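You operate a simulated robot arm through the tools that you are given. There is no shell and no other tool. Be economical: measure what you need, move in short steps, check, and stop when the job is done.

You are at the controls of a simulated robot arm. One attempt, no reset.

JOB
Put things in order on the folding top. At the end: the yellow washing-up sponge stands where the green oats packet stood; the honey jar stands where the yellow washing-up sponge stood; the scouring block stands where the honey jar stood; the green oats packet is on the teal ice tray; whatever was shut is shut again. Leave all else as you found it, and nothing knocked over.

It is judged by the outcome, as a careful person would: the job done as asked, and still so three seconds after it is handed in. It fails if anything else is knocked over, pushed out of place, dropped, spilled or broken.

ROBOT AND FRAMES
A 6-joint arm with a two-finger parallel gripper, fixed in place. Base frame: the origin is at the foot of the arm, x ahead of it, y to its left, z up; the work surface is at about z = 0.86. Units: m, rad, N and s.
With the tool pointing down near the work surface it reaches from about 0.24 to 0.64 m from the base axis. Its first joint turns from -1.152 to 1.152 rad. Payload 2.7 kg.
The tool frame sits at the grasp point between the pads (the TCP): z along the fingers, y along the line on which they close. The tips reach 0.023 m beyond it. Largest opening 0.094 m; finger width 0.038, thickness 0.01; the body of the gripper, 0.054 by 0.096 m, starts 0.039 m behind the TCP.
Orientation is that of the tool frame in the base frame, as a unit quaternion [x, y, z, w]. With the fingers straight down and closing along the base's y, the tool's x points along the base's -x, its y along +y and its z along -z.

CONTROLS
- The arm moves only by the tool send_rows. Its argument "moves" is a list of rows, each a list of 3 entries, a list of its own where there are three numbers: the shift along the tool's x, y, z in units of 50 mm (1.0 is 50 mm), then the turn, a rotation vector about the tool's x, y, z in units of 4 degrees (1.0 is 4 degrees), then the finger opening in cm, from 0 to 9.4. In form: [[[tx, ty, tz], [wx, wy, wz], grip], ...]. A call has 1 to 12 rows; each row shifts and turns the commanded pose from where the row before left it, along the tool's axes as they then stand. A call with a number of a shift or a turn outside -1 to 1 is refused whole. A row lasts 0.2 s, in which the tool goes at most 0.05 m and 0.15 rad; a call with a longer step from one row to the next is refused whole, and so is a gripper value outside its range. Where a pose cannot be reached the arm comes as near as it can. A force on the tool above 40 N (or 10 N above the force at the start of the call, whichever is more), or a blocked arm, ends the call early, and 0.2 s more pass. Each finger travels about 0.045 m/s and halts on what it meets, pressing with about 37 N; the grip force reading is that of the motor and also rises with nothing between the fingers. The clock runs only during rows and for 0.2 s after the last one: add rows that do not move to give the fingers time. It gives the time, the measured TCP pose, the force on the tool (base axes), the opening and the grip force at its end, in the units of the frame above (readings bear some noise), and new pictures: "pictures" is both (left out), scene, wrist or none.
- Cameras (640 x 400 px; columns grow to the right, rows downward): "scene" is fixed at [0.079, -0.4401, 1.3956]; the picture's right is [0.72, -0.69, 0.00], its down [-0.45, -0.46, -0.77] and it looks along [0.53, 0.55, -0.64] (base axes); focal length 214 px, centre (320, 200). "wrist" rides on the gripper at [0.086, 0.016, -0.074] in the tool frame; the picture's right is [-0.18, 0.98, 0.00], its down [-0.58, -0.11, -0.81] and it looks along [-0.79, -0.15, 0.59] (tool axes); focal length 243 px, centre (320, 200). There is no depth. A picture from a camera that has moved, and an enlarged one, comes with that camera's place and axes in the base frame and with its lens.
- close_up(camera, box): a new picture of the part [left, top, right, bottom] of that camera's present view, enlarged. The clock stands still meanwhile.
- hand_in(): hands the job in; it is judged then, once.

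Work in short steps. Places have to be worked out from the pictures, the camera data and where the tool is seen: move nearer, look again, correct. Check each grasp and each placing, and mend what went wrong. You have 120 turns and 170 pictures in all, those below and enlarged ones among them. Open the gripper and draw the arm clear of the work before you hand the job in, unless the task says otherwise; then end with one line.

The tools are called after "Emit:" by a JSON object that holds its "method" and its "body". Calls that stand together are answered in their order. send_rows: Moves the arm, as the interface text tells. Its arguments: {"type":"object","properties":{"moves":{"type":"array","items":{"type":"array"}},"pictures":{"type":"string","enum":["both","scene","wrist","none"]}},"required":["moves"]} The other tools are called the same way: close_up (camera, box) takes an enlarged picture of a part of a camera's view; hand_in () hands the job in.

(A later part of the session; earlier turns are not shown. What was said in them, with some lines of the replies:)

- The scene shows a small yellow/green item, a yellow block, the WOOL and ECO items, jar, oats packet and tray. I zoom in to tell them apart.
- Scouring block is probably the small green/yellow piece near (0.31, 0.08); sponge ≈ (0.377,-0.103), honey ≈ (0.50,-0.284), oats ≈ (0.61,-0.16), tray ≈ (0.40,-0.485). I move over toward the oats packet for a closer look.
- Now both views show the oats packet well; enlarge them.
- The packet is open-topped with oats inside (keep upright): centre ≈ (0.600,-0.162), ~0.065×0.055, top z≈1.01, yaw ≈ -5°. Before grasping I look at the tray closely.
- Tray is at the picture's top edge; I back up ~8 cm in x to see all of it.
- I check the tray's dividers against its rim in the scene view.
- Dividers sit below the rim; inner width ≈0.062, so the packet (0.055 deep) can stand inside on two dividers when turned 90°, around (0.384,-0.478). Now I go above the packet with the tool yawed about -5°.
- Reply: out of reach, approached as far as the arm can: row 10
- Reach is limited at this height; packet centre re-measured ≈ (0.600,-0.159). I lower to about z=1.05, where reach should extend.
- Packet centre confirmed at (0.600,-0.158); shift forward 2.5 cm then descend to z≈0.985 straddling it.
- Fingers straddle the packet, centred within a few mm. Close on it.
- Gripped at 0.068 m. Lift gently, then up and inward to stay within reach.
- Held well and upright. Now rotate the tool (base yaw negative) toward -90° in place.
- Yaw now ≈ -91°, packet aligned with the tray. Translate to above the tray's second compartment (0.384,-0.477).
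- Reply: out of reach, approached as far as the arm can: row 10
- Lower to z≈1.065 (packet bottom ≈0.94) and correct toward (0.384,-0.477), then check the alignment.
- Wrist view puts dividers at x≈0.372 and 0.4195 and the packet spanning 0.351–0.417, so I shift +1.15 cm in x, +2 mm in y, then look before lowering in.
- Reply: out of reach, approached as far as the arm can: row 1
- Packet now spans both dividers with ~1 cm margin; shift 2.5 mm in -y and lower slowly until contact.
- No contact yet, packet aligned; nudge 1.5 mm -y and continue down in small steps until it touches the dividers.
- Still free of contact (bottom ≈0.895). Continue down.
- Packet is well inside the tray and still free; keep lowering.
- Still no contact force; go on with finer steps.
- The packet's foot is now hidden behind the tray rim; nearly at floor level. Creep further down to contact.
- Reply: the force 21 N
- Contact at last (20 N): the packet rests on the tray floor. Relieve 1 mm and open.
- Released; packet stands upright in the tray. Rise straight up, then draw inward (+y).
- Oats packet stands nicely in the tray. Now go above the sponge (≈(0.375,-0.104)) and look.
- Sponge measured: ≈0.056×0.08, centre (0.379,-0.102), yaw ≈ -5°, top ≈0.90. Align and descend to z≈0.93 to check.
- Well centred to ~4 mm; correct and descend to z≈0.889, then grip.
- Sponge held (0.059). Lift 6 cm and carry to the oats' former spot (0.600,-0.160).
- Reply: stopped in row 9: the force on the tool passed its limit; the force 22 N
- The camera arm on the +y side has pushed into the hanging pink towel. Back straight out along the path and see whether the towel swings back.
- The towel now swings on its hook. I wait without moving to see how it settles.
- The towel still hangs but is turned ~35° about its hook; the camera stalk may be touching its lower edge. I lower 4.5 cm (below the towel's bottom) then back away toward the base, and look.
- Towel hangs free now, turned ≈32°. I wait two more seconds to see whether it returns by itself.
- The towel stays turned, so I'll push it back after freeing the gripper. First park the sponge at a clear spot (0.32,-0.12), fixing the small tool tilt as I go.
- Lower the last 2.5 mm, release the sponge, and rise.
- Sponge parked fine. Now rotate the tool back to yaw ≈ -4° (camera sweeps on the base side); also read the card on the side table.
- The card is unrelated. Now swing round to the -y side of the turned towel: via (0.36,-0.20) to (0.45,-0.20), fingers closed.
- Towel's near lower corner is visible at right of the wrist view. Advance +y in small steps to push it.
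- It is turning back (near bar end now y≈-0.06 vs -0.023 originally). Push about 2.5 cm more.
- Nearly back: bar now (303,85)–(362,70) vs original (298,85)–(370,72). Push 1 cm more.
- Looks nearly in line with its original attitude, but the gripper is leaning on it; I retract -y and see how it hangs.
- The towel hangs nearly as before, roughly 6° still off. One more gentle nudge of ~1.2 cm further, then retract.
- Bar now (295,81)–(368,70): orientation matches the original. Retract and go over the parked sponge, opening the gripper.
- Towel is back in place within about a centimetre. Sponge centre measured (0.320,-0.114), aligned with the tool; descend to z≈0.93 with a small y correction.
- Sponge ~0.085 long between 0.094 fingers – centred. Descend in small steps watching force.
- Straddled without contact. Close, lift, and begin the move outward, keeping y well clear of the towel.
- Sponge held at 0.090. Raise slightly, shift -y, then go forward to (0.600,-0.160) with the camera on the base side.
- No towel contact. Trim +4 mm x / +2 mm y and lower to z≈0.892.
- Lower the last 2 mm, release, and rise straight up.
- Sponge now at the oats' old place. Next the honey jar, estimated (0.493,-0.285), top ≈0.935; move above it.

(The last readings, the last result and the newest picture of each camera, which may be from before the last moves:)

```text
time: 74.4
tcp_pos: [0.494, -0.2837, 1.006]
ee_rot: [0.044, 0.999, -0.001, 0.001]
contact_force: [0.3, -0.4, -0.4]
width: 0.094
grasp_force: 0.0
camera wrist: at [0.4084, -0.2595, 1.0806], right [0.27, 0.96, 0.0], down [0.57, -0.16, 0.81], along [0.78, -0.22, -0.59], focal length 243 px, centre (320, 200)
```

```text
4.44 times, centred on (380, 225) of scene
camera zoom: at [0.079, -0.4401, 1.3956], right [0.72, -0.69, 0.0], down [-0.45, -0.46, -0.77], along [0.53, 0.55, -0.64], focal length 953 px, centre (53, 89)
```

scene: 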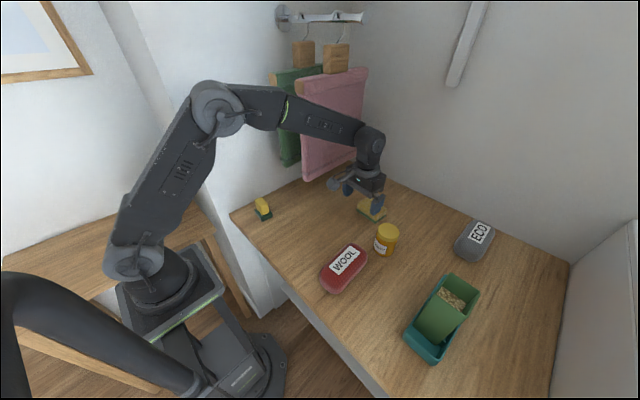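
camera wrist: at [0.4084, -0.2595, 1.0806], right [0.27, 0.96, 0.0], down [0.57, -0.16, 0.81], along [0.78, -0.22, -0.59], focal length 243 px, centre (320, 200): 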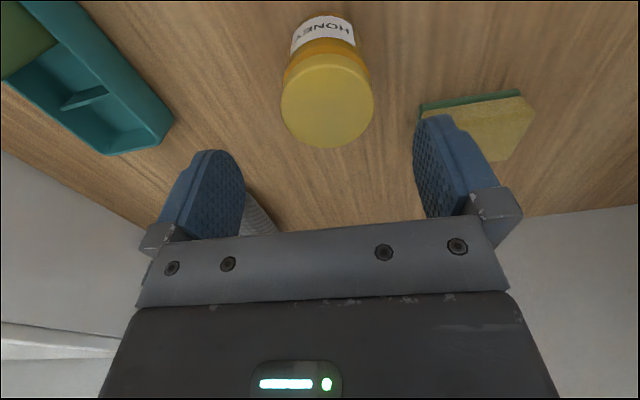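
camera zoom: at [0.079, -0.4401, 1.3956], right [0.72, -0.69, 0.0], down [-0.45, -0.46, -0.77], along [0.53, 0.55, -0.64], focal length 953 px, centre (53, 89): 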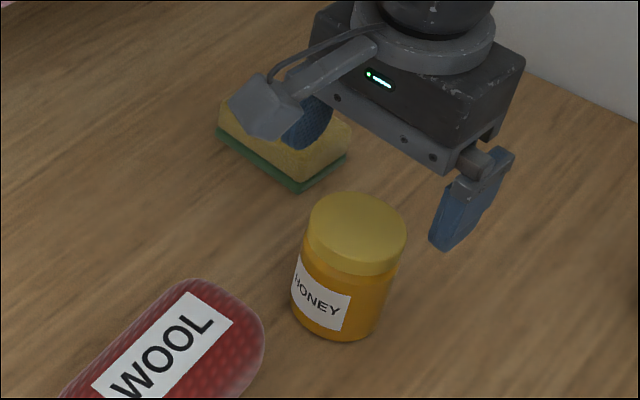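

Jar centre ≈ (0.495,-0.283), lid top ≈0.942, Ø≈0.058; I'm centred. Descend to z≈0.912 and close.

Emit:
{"method": "send_rows", "body": {"moves": [[[0, 0, 0.6], [0, 0, 0], 9.4], [[0, 0, 0.6], [0, 0, 0], 9.4], [[0, 0, 0.4], [0, 0, 0], 9.4], [[0, 0, 0.28], [0, 0, 0], 9.4], [[0, 0, 0], [0, 0, 0], 9.4]], "pictures": "wrist"}}

Emit:
{"method": "close_up", "body": {"camera": "scene", "box": [340, 180, 420, 270]}}

```text
time: 75.6
tcp_pos: [0.4954, -0.283, 0.9124]
ee_rot: [0.044, 0.999, -0.001, 0.001]
contact_force: [-0.2, 0.7, -0.5]
width: 0.0941
grasp_force: 0.0
camera wrist: at [0.409, -0.2598, 0.987], right [0.27, 0.96, 0.0], down [0.57, -0.16, 0.81], along [0.78, -0.22, -0.59], focal length 243 px, centre (320, 200)
```

wrist: 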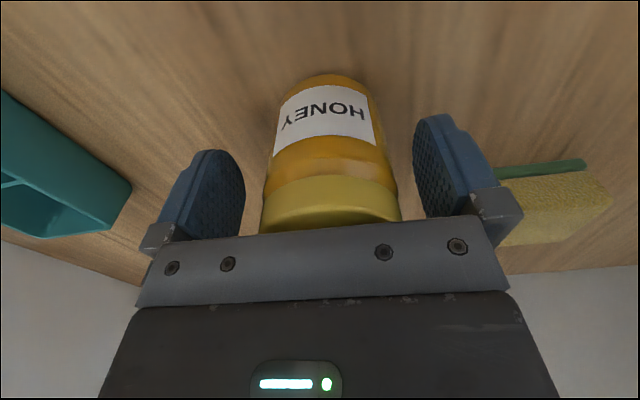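

```text
4.44 times, centred on (380, 225) of scene
camera zoom: at [0.079, -0.4401, 1.3956], right [0.72, -0.69, 0.0], down [-0.45, -0.46, -0.77], along [0.53, 0.55, -0.64], focal length 953 px, centre (53, 89)
```

zoom: 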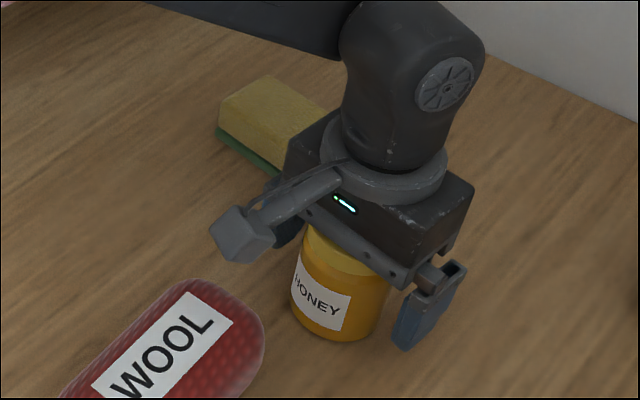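

Straddled with no contact. Close gradually.

Emit:
{"method": "send_rows", "body": {"moves": [[[0, 0, 0], [0, 0, 0], 7.5], [[0, 0, 0], [0, 0, 0], 6.2], [[0, 0, 0], [0, 0, 0], 5.4], [[0, 0, 0], [0, 0, 0], 4.9], [[0, 0, 0], [0, 0, 0], 4.9], [[0, 0, 0], [0, 0, 0], 4.9]], "pictures": "wrist"}}

```text
time: 77.0
tcp_pos: [0.495, -0.2842, 0.9131]
ee_rot: [0.045, 0.999, -0.001, 0.001]
contact_force: [1.1, 1.2, 0.6]
width: 0.0615
grasp_force: 37.6
camera wrist: at [0.409, -0.2598, 0.9874], right [0.27, 0.96, 0.0], down [0.57, -0.16, 0.81], along [0.78, -0.22, -0.59], focal length 243 px, centre (320, 200)
```

wrist: 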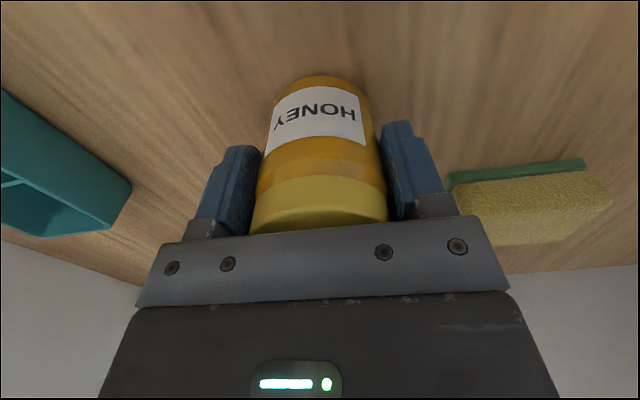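

Jar gripped (0.0615). Lift 8.5 cm and carry to the sponge's old spot (0.381,-0.100).

Emit:
{"method": "send_rows", "body": {"moves": [[[0, 0, -0.4], [0, 0, 0], 4.9], [[0, 0, -0.6], [0, 0, 0], 4.9], [[0, 0, -0.7], [0, 0, 0], 4.9], [[0.6, 0.3, 0], [0, 0, 0], 4.9], [[0.7, 0.5, 0], [0, 0, 0], 4.9], [[0.7, 0.5, 0], [0, 0, 0], 4.9], [[0.6, 0.6, 0], [0, 0, 0], 4.9], [[0, 0.6, 0], [0, 0, 0], 4.9], [[0, 0.6, 0], [0, 0, 0], 4.9], [[0, 0.3, 0], [0, 0, 0], 4.9], [[0, 0, 0], [0, 0, 0], 4.9]]}}

```text
time: 79.4
tcp_pos: [0.3809, -0.1017, 0.9972]
ee_rot: [0.045, 0.999, -0.001, 0.002]
contact_force: [-0.1, 0.0, -3.1]
width: 0.0615
grasp_force: 37.4
camera wrist: at [0.2945, -0.078, 1.0717], right [0.27, 0.96, 0.0], down [0.57, -0.16, 0.81], along [0.78, -0.22, -0.59], focal length 243 px, centre (320, 200)
```

scene: 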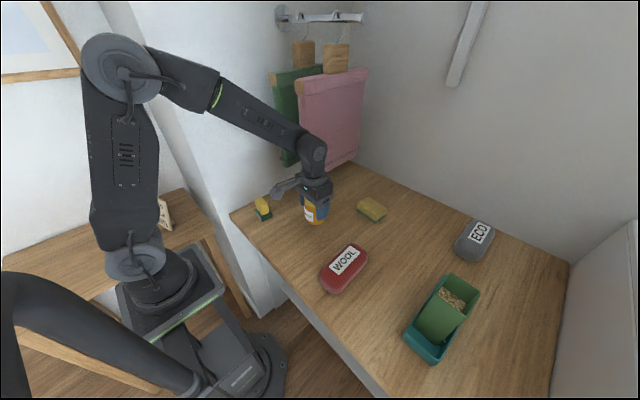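
wrist: 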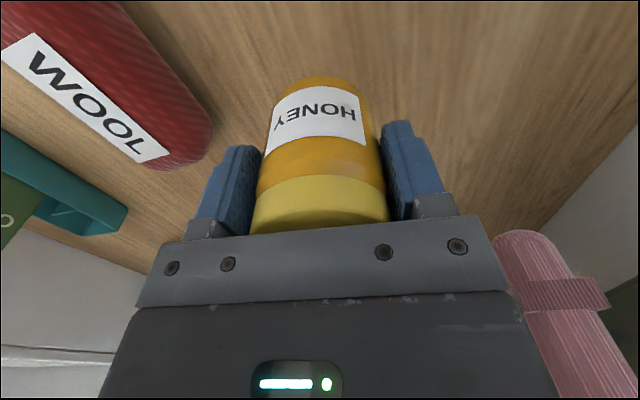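

Over the spot and clear of the towel. Lower to z≈0.914.

Emit:
{"method": "send_rows", "body": {"moves": [[[0, 0.03, 0.5], [0, 0, 0], 4.9], [[0, 0, 0.6], [0, 0, 0], 4.9], [[0, 0, 0.4], [0, 0, 0], 4.9], [[0, 0, 0.1], [0, 0, 0], 4.9], [[0, 0, 0.04], [0, 0, 0], 4.9], [[0, 0, 0], [0, 0, 0], 4.9]], "pictures": "none"}}

```text
time: 80.8
tcp_pos: [0.3805, -0.1013, 0.9147]
ee_rot: [0.045, 0.999, -0.001, 0.001]
contact_force: [0.3, -0.3, -4.4]
width: 0.0613
grasp_force: 37.2
```

Still 4 N hanging weight; lower the last ~1.5 mm, then release.

Emit:
{"method": "send_rows", "body": {"moves": [[[0, 0, 0.03], [0, 0, 0], 4.9], [[0, 0, 0], [0, 0, 0], 4.9], [[0, 0, 0], [0, 0, 0], 6.5], [[0, 0, 0], [0, 0, 0], 8], [[0, 0, 0], [0, 0, 0], 9.4], [[0, 0, 0], [0, 0, 0], 9.4], [[0, 0, -0.3], [0, 0, 0], 9.4], [[0, 0, -0.6], [0, 0, 0], 9.4], [[0, 0, -0.8], [0, 0, 0], 9.4], [[0.4, 0, -0.8], [0, 0, 0], 9.4], [[0.4, 0, -0.5], [0, 0, 0], 9.4], [[0, 0, 0], [0, 0, 0], 9.4]]}}

```text
time: 83.4
tcp_pos: [0.3376, -0.0972, 1.064]
ee_rot: [0.045, 0.999, -0.001, 0.001]
contact_force: [0.3, 0.6, -0.6]
width: 0.094
grasp_force: 0.0
camera wrist: at [0.252, -0.0735, 1.1387], right [0.27, 0.96, 0.0], down [0.57, -0.16, 0.81], along [0.78, -0.22, -0.59], focal length 243 px, centre (320, 200)
```

scene: 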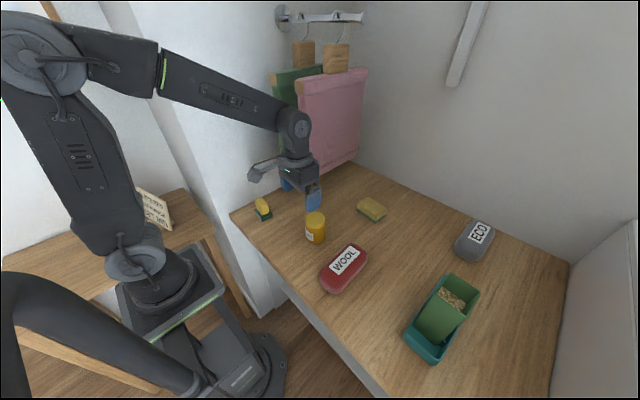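
wrist: 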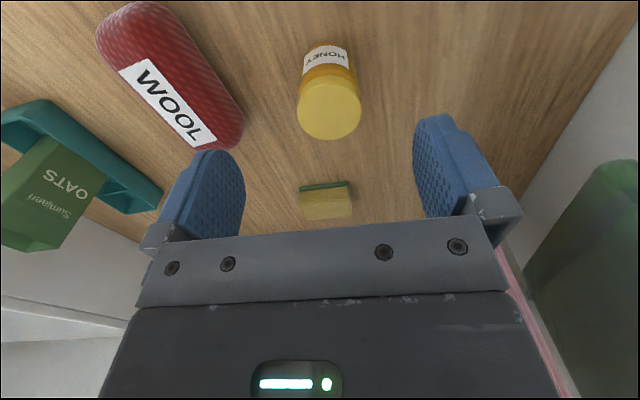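

Jar stands at the sponge's old spot. Now move over the scouring block near (0.31,0.08) for a look.

Emit:
{"method": "send_rows", "body": {"moves": [[[0.6, 0.2, 0], [0, 0, 0], 9.4], [[0.4, 0.7, 0], [0, 0, 0], 9.4], [[0, 0.8, 0], [0, 0, 0], 9.4], [[0, 0.8, 0], [0, 0, 0], 9.4], [[0, 0.7, 0], [0, 0, 0], 9.4], [[0, 0, 0], [0, 0, 0], 9.4]], "pictures": "wrist"}}

Emit:
{"method": "close_up", "body": {"camera": "scene", "box": [235, 180, 305, 230]}}

```text
time: 84.8
tcp_pos: [0.3043, 0.0684, 1.064]
ee_rot: [0.045, 0.999, -0.001, 0.001]
contact_force: [-0.7, 0.2, 0.4]
width: 0.094
grasp_force: 0.1
camera wrist: at [0.2179, 0.0919, 1.1382], right [0.27, 0.96, 0.0], down [0.57, -0.16, 0.81], along [0.78, -0.22, -0.59], focal length 243 px, centre (320, 200)
```

wrist: 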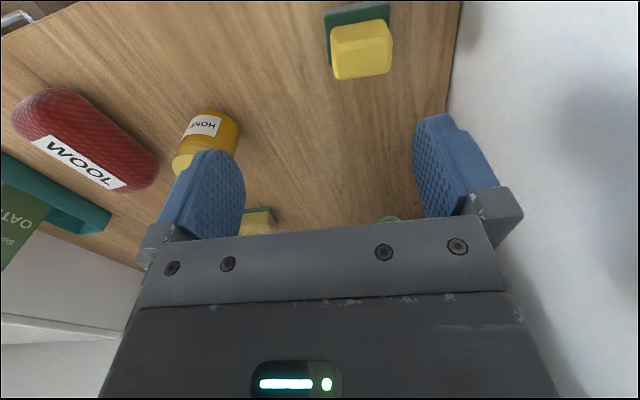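

```text
8.00 times, centred on (270, 205) of scene
camera zoom: at [0.0791, -0.4401, 1.3956], right [0.72, -0.69, 0.0], down [-0.45, -0.46, -0.77], along [0.53, 0.55, -0.64], focal length 1716 px, centre (720, 160)
```

zoom: 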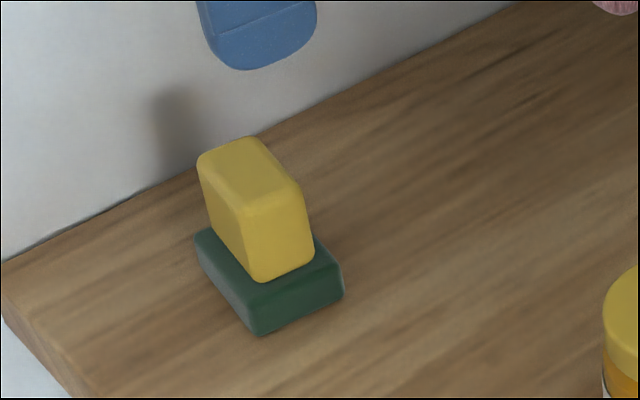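

The block (green base ≈0.04×0.06 with yellow grip) is centred ≈ (0.318,0.099), yaw ≈ -6°. Align above it and descend to ≈0.95.

Emit:
{"method": "send_rows", "body": {"moves": [[[-0.22, 0.58, 0], [0, 0, 0], 9.4], [[0, 0, 0.7], [0, 0, 0], 9.4], [[0, 0, 0.8], [0, 0, 0], 9.4], [[0, 0, 0.7], [0, 0, 0], 9.4], [[0, 0, 0], [0, 0, 0], 9.4]], "pictures": "wrist"}}

Emit:
{"method": "close_up", "body": {"camera": "scene", "box": [225, 160, 325, 240]}}

```text
time: 86.0
tcp_pos: [0.3195, 0.0969, 0.9527]
ee_rot: [0.044, 0.999, -0.001, 0.0]
contact_force: [-0.2, 0.3, 0.7]
width: 0.094
grasp_force: 0.1
camera wrist: at [0.2326, 0.1197, 1.0268], right [0.27, 0.96, 0.0], down [0.57, -0.16, 0.81], along [0.78, -0.22, -0.59], focal length 243 px, centre (320, 200)
```

wrist: 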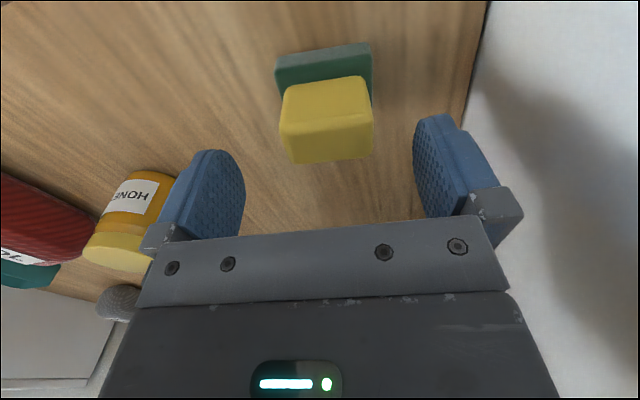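

```text
5.00 times, centred on (275, 200) of scene
camera zoom: at [0.0791, -0.4401, 1.3956], right [0.72, -0.69, 0.0], down [-0.45, -0.46, -0.77], along [0.53, 0.55, -0.64], focal length 1072 px, centre (545, 200)
```

zoom: 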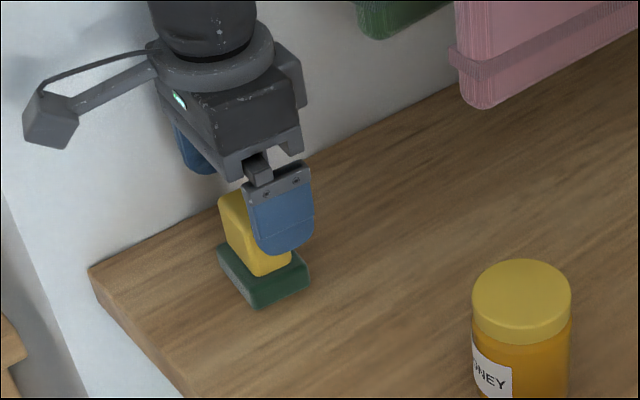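

Block spans y≈0.070–0.132; nudge +4 mm in y/x and descend to z≈0.887 to clamp the green base.

Emit:
{"method": "send_rows", "body": {"moves": [[[-0.06, 0.08, 0.4], [0, 0, 0], 9.4], [[0, 0, 0.5], [0, 0, 0], 9.4], [[0, 0, 0.4], [0, 0, 0], 9.4], [[0, 0, 0], [0, 0, 0], 9.4]], "pictures": "wrist"}}

```text
time: 87.0
tcp_pos: [0.3218, 0.0976, 0.8886]
ee_rot: [0.045, 0.999, -0.001, 0.001]
contact_force: [0.1, 0.2, 0.0]
width: 0.0939
grasp_force: 0.1
camera wrist: at [0.2353, 0.1219, 0.963], right [0.27, 0.96, 0.0], down [0.57, -0.16, 0.81], along [0.78, -0.22, -0.59], focal length 243 px, centre (320, 200)
```

wrist: 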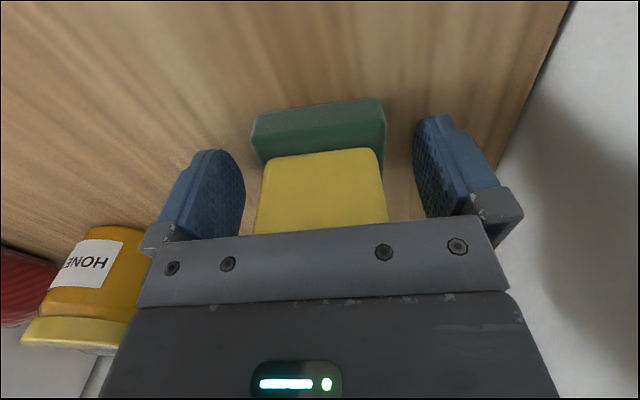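

Straddled. Close and lift 2 cm to see what comes along.

Emit:
{"method": "send_rows", "body": {"moves": [[[0, 0, 0], [0, 0, 0], 7.5], [[0, 0, 0], [0, 0, 0], 6.3], [[0, 0, 0], [0, 0, 0], 5.5], [[0, 0, 0], [0, 0, 0], 4.8], [[0, 0, 0], [0, 0, 0], 4.8], [[0, 0, 0], [0, 0, 0], 4.8], [[0, 0, -0.2], [0, 0, 0], 4.8], [[0, 0, -0.3], [0, 0, 0], 4.8], [[0, 0, 0], [0, 0, 0], 4.8]], "pictures": "wrist"}}

Emit:
{"method": "close_up", "body": {"camera": "scene", "box": [225, 160, 325, 240]}}

```text
time: 89.0
tcp_pos: [0.3219, 0.0983, 0.9145]
ee_rot: [0.044, 0.999, -0.001, 0.001]
contact_force: [0.5, 0.3, 0.1]
width: 0.059
grasp_force: 36.8
camera wrist: at [0.2351, 0.1222, 0.9886], right [0.27, 0.96, 0.0], down [0.57, -0.16, 0.81], along [0.78, -0.22, -0.59], focal length 243 px, centre (320, 200)
```

wrist: 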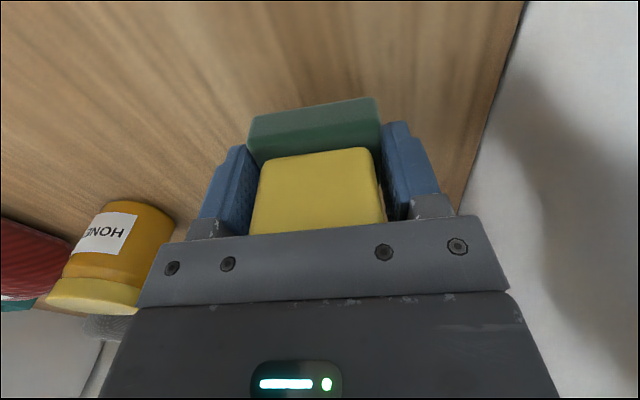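

```text
5.00 times, centred on (275, 200) of scene
camera zoom: at [0.079, -0.4401, 1.3956], right [0.72, -0.69, 0.0], down [-0.45, -0.46, -0.77], along [0.53, 0.55, -0.64], focal length 1072 px, centre (545, 200)
```

zoom: 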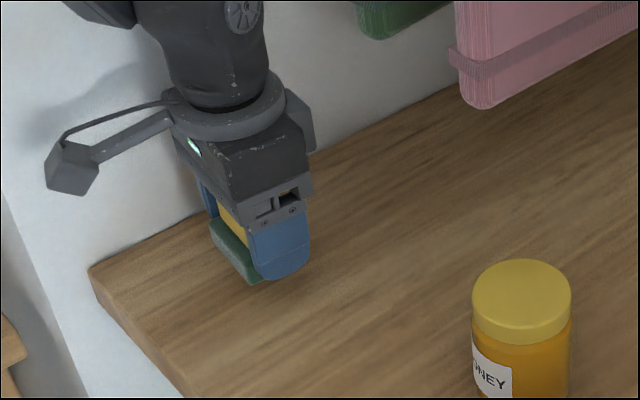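

The whole block is held (0.059). Lift to ≈1.03 and go along x≈0.32 to y≈-0.20, staying clear of the towels.

Emit:
{"method": "send_rows", "body": {"moves": [[[0, 0, -0.7], [0, 0, 0], 4.8], [[0, 0, -0.8], [0, 0, 0], 4.8], [[0, 0, -0.8], [0, 0, 0], 4.8], [[-0.06, -0.5, 0], [0, 0, 0], 4.8], [[-0.06, -0.78, 0], [0, 0, 0], 4.8], [[-0.06, -0.78, 0], [0, 0, 0], 4.8], [[-0.06, -0.78, 0], [0, 0, 0], 4.8], [[-0.06, -0.78, 0], [0, 0, 0], 4.8], [[-0.06, -0.78, 0], [0, 0, 0], 4.8], [[-0.06, -0.78, 0], [0, 0, 0], 4.8], [[-0.06, -0.78, 0], [0, 0, 0], 4.8], [[0, 0, 0], [0, 0, 0], 4.8]], "pictures": "scene"}}

```text
time: 91.6
tcp_pos: [0.3207, -0.2014, 1.0315]
ee_rot: [0.045, 0.999, -0.001, 0.001]
contact_force: [-0.1, 0.3, -1.2]
width: 0.0588
grasp_force: 36.7
```

scene: 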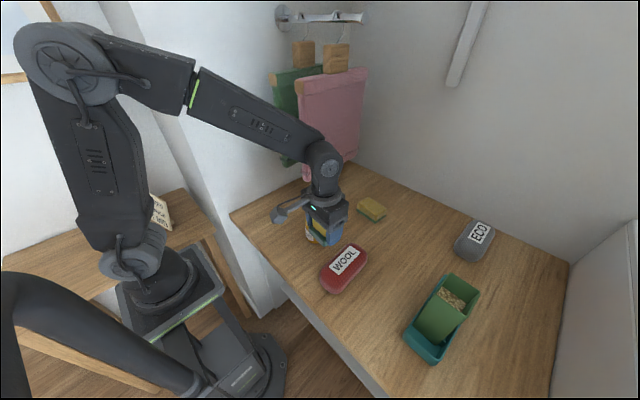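

Clear. Go out to (0.497,-0.284) and partly lower.

Emit:
{"method": "send_rows", "body": {"moves": [[[-0.73, -0.27, 0], [0, 0, 0], 4.8], [[-0.73, -0.27, 0], [0, 0, 0], 4.8], [[-0.73, -0.27, 0], [0, 0, 0], 4.8], [[-0.73, -0.27, 0], [0, 0, 0], 4.8], [[-0.73, -0.27, 0], [0, 0, 0], 4.8], [[0, 0, 0.8], [0, 0, 0], 4.8], [[0, 0, 0.8], [0, 0, 0], 4.8], [[0, 0, 0.6], [0, 0, 0], 4.8], [[0, 0, 0], [0, 0, 0], 4.8]]}}

```text
time: 93.6
tcp_pos: [0.4955, -0.2863, 0.9195]
ee_rot: [0.045, 0.999, 0.0, 0.001]
contact_force: [0.6, 0.6, -0.8]
width: 0.0587
grasp_force: 36.6
camera wrist: at [0.4088, -0.2619, 0.9946], right [0.27, 0.96, 0.0], down [0.57, -0.16, 0.81], along [0.78, -0.22, -0.59], focal length 243 px, centre (320, 200)
```

scene: 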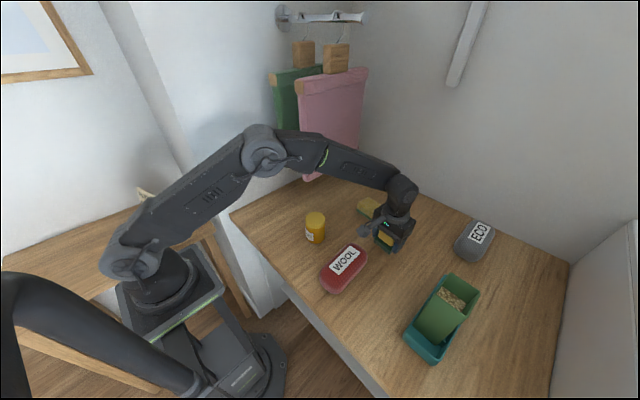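
wrist: 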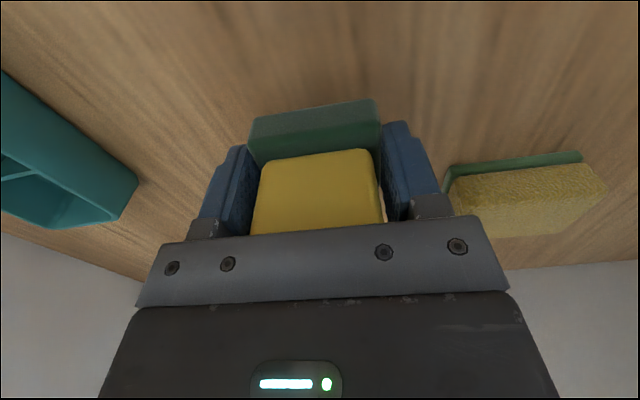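

Lower to z≈0.889 with 2 mm trim.

Emit:
{"method": "send_rows", "body": {"moves": [[[-0.03, 0.04, 0.3], [0, 0, 0], 4.8], [[0, 0, 0.2], [0, 0, 0], 4.8], [[0, 0, 0.08], [0, 0, 0], 4.8], [[0, 0, 0.04], [0, 0, 0], 4.8], [[0, 0, 0], [0, 0, 0], 4.8]], "pictures": "none"}}

```text
time: 94.8
tcp_pos: [0.4975, -0.2826, 0.8877]
ee_rot: [0.045, 0.999, 0.0, 0.001]
contact_force: [-0.5, 0.0, 0.2]
width: 0.059
grasp_force: 37.0
```

Weight reading shifted to ~0: on the table. Release, rise straight up, then draw back toward the base on the -y side of the towel.

Emit:
{"method": "send_rows", "body": {"moves": [[[0, 0, 0], [0, 0, 0], 6.5], [[0, 0, 0], [0, 0, 0], 8], [[0, 0, 0], [0, 0, 0], 9.4], [[0, 0, 0], [0, 0, 0], 9.4], [[0, 0, -0.3], [0, 0, 0], 9.4], [[0, 0, -0.7], [0, 0, 0], 9.4], [[0, 0, -0.9], [0, 0, 0], 9.4], [[0.5, 0, -0.8], [0, 0, 0], 9.4], [[0.9, 0, -0.4], [0, 0, 0], 9.4], [[0.9, 0, -0.3], [0, 0, 0], 9.4], [[0.9, 0, 0], [0, 0, 0], 9.4], [[0, 0, 0], [0, 0, 0], 9.4]]}}

Emit:
{"method": "close_up", "body": {"camera": "scene", "box": [290, 160, 490, 370]}}

Emit:
{"method": "close_up", "body": {"camera": "scene", "box": [250, 0, 410, 220]}}

```text
time: 97.4
tcp_pos: [0.3362, -0.2699, 1.0584]
ee_rot: [0.045, 0.999, -0.001, 0.001]
contact_force: [-0.2, 0.0, 0.3]
width: 0.0939
grasp_force: 0.0
camera wrist: at [0.2502, -0.2461, 1.1327], right [0.27, 0.96, 0.0], down [0.57, -0.16, 0.81], along [0.78, -0.22, -0.59], focal length 243 px, centre (320, 200)
```

scene: 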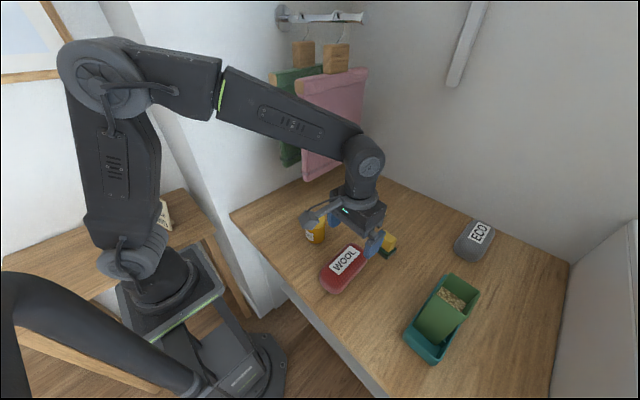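
wrist: 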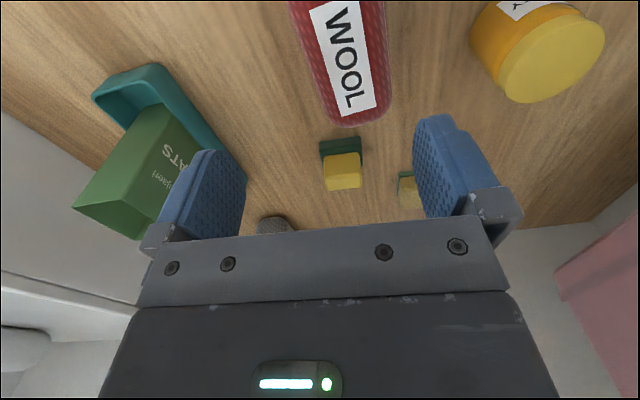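

```text
1.90 times, centred on (390, 265) of scene
camera zoom: at [0.079, -0.4401, 1.3956], right [0.72, -0.69, 0.0], down [-0.45, -0.46, -0.77], along [0.53, 0.55, -0.64], focal length 408 px, centre (187, 76)
```

zoom: 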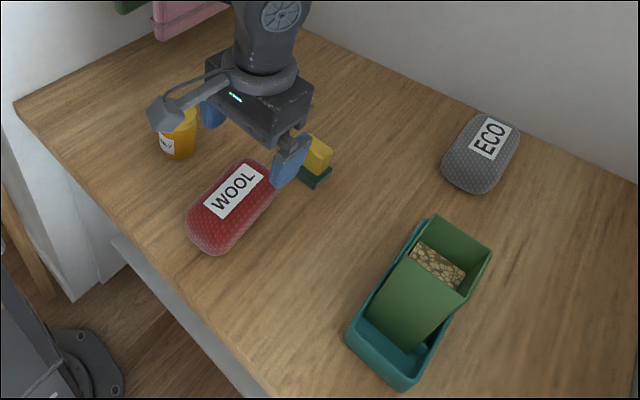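

```text
1.82 times, centred on (330, 110) of scene
camera zoom: at [0.079, -0.4401, 1.3956], right [0.72, -0.69, 0.0], down [-0.45, -0.46, -0.77], along [0.53, 0.55, -0.64], focal length 390 px, centre (302, 364)
```

zoom: 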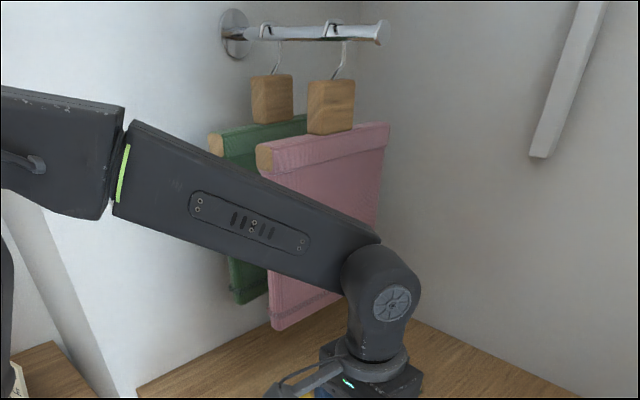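

All items are in place and the towel hangs as before (within ~1 cm). Raise the arm clear and take a final look.

Emit:
{"method": "send_rows", "body": {"moves": [[[0, 0, -0.8], [0, 0, 0], 9.4], [[0, 0, -0.9], [0, 0, 0], 9.4], [[0.4, 0, -0.9], [0, 0, 0], 9.4], [[0.4, 0, 0], [0, 0, 0], 9.4], [[0, 0, 0], [0, 0, 0], 9.4]]}}

Emit:
{"method": "close_up", "body": {"camera": "scene", "box": [240, 160, 500, 370]}}

```text
time: 98.6
tcp_pos: [0.2949, -0.2654, 1.1895]
ee_rot: [0.044, 0.999, -0.001, 0.001]
contact_force: [0.0, -0.4, 0.0]
width: 0.0938
grasp_force: 0.1
camera wrist: at [0.2086, -0.2413, 1.2633], right [0.27, 0.96, 0.0], down [0.57, -0.16, 0.81], along [0.78, -0.22, -0.59], focal length 243 px, centre (320, 200)
```

scene: 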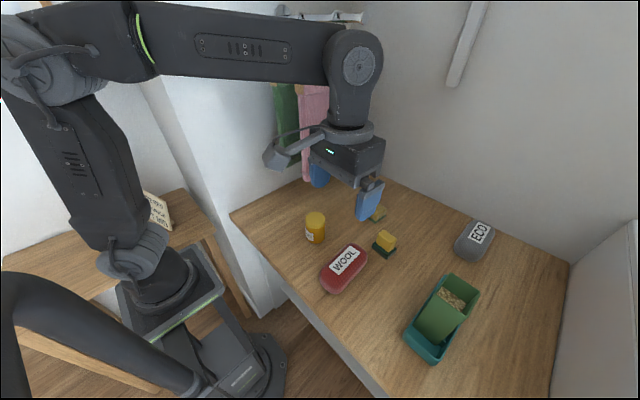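
wrist: 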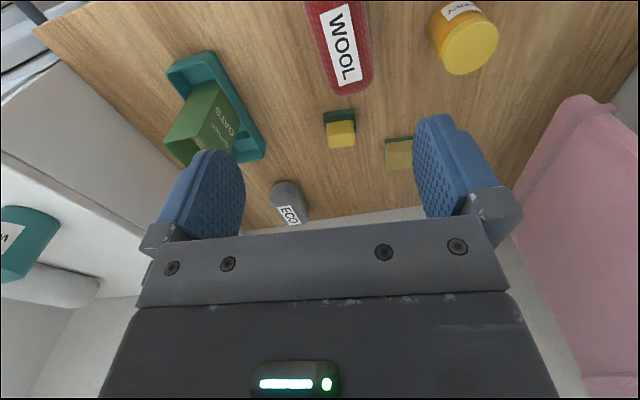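

```text
1.90 times, centred on (370, 265) of scene
camera zoom: at [0.079, -0.4401, 1.3956], right [0.72, -0.69, 0.0], down [-0.45, -0.46, -0.77], along [0.53, 0.55, -0.64], focal length 408 px, centre (225, 76)
```

zoom: 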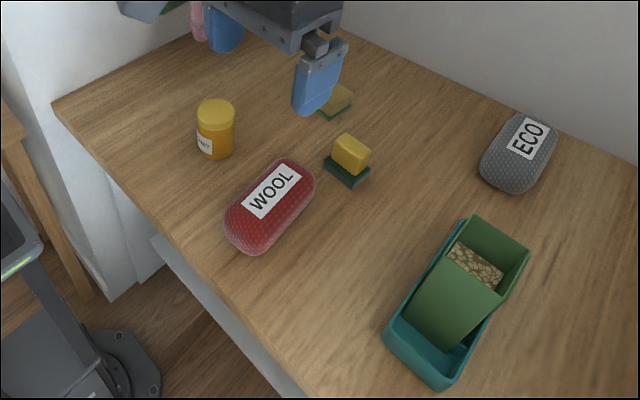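

Everything is in order: sponge at the oats' spot, honey at the sponge's spot, scouring block at the honey's spot, oats upright in the tray, gripper open and arm clear. Handing in.

Emit:
{"method": "hand_in", "body": {}}

```text
The job is handed in.
```

The job is handed in with all four moves done, but while carrying the sponge I knocked the pink hanging towel askew; I pushed it back to within about 1 cm of where it hung.
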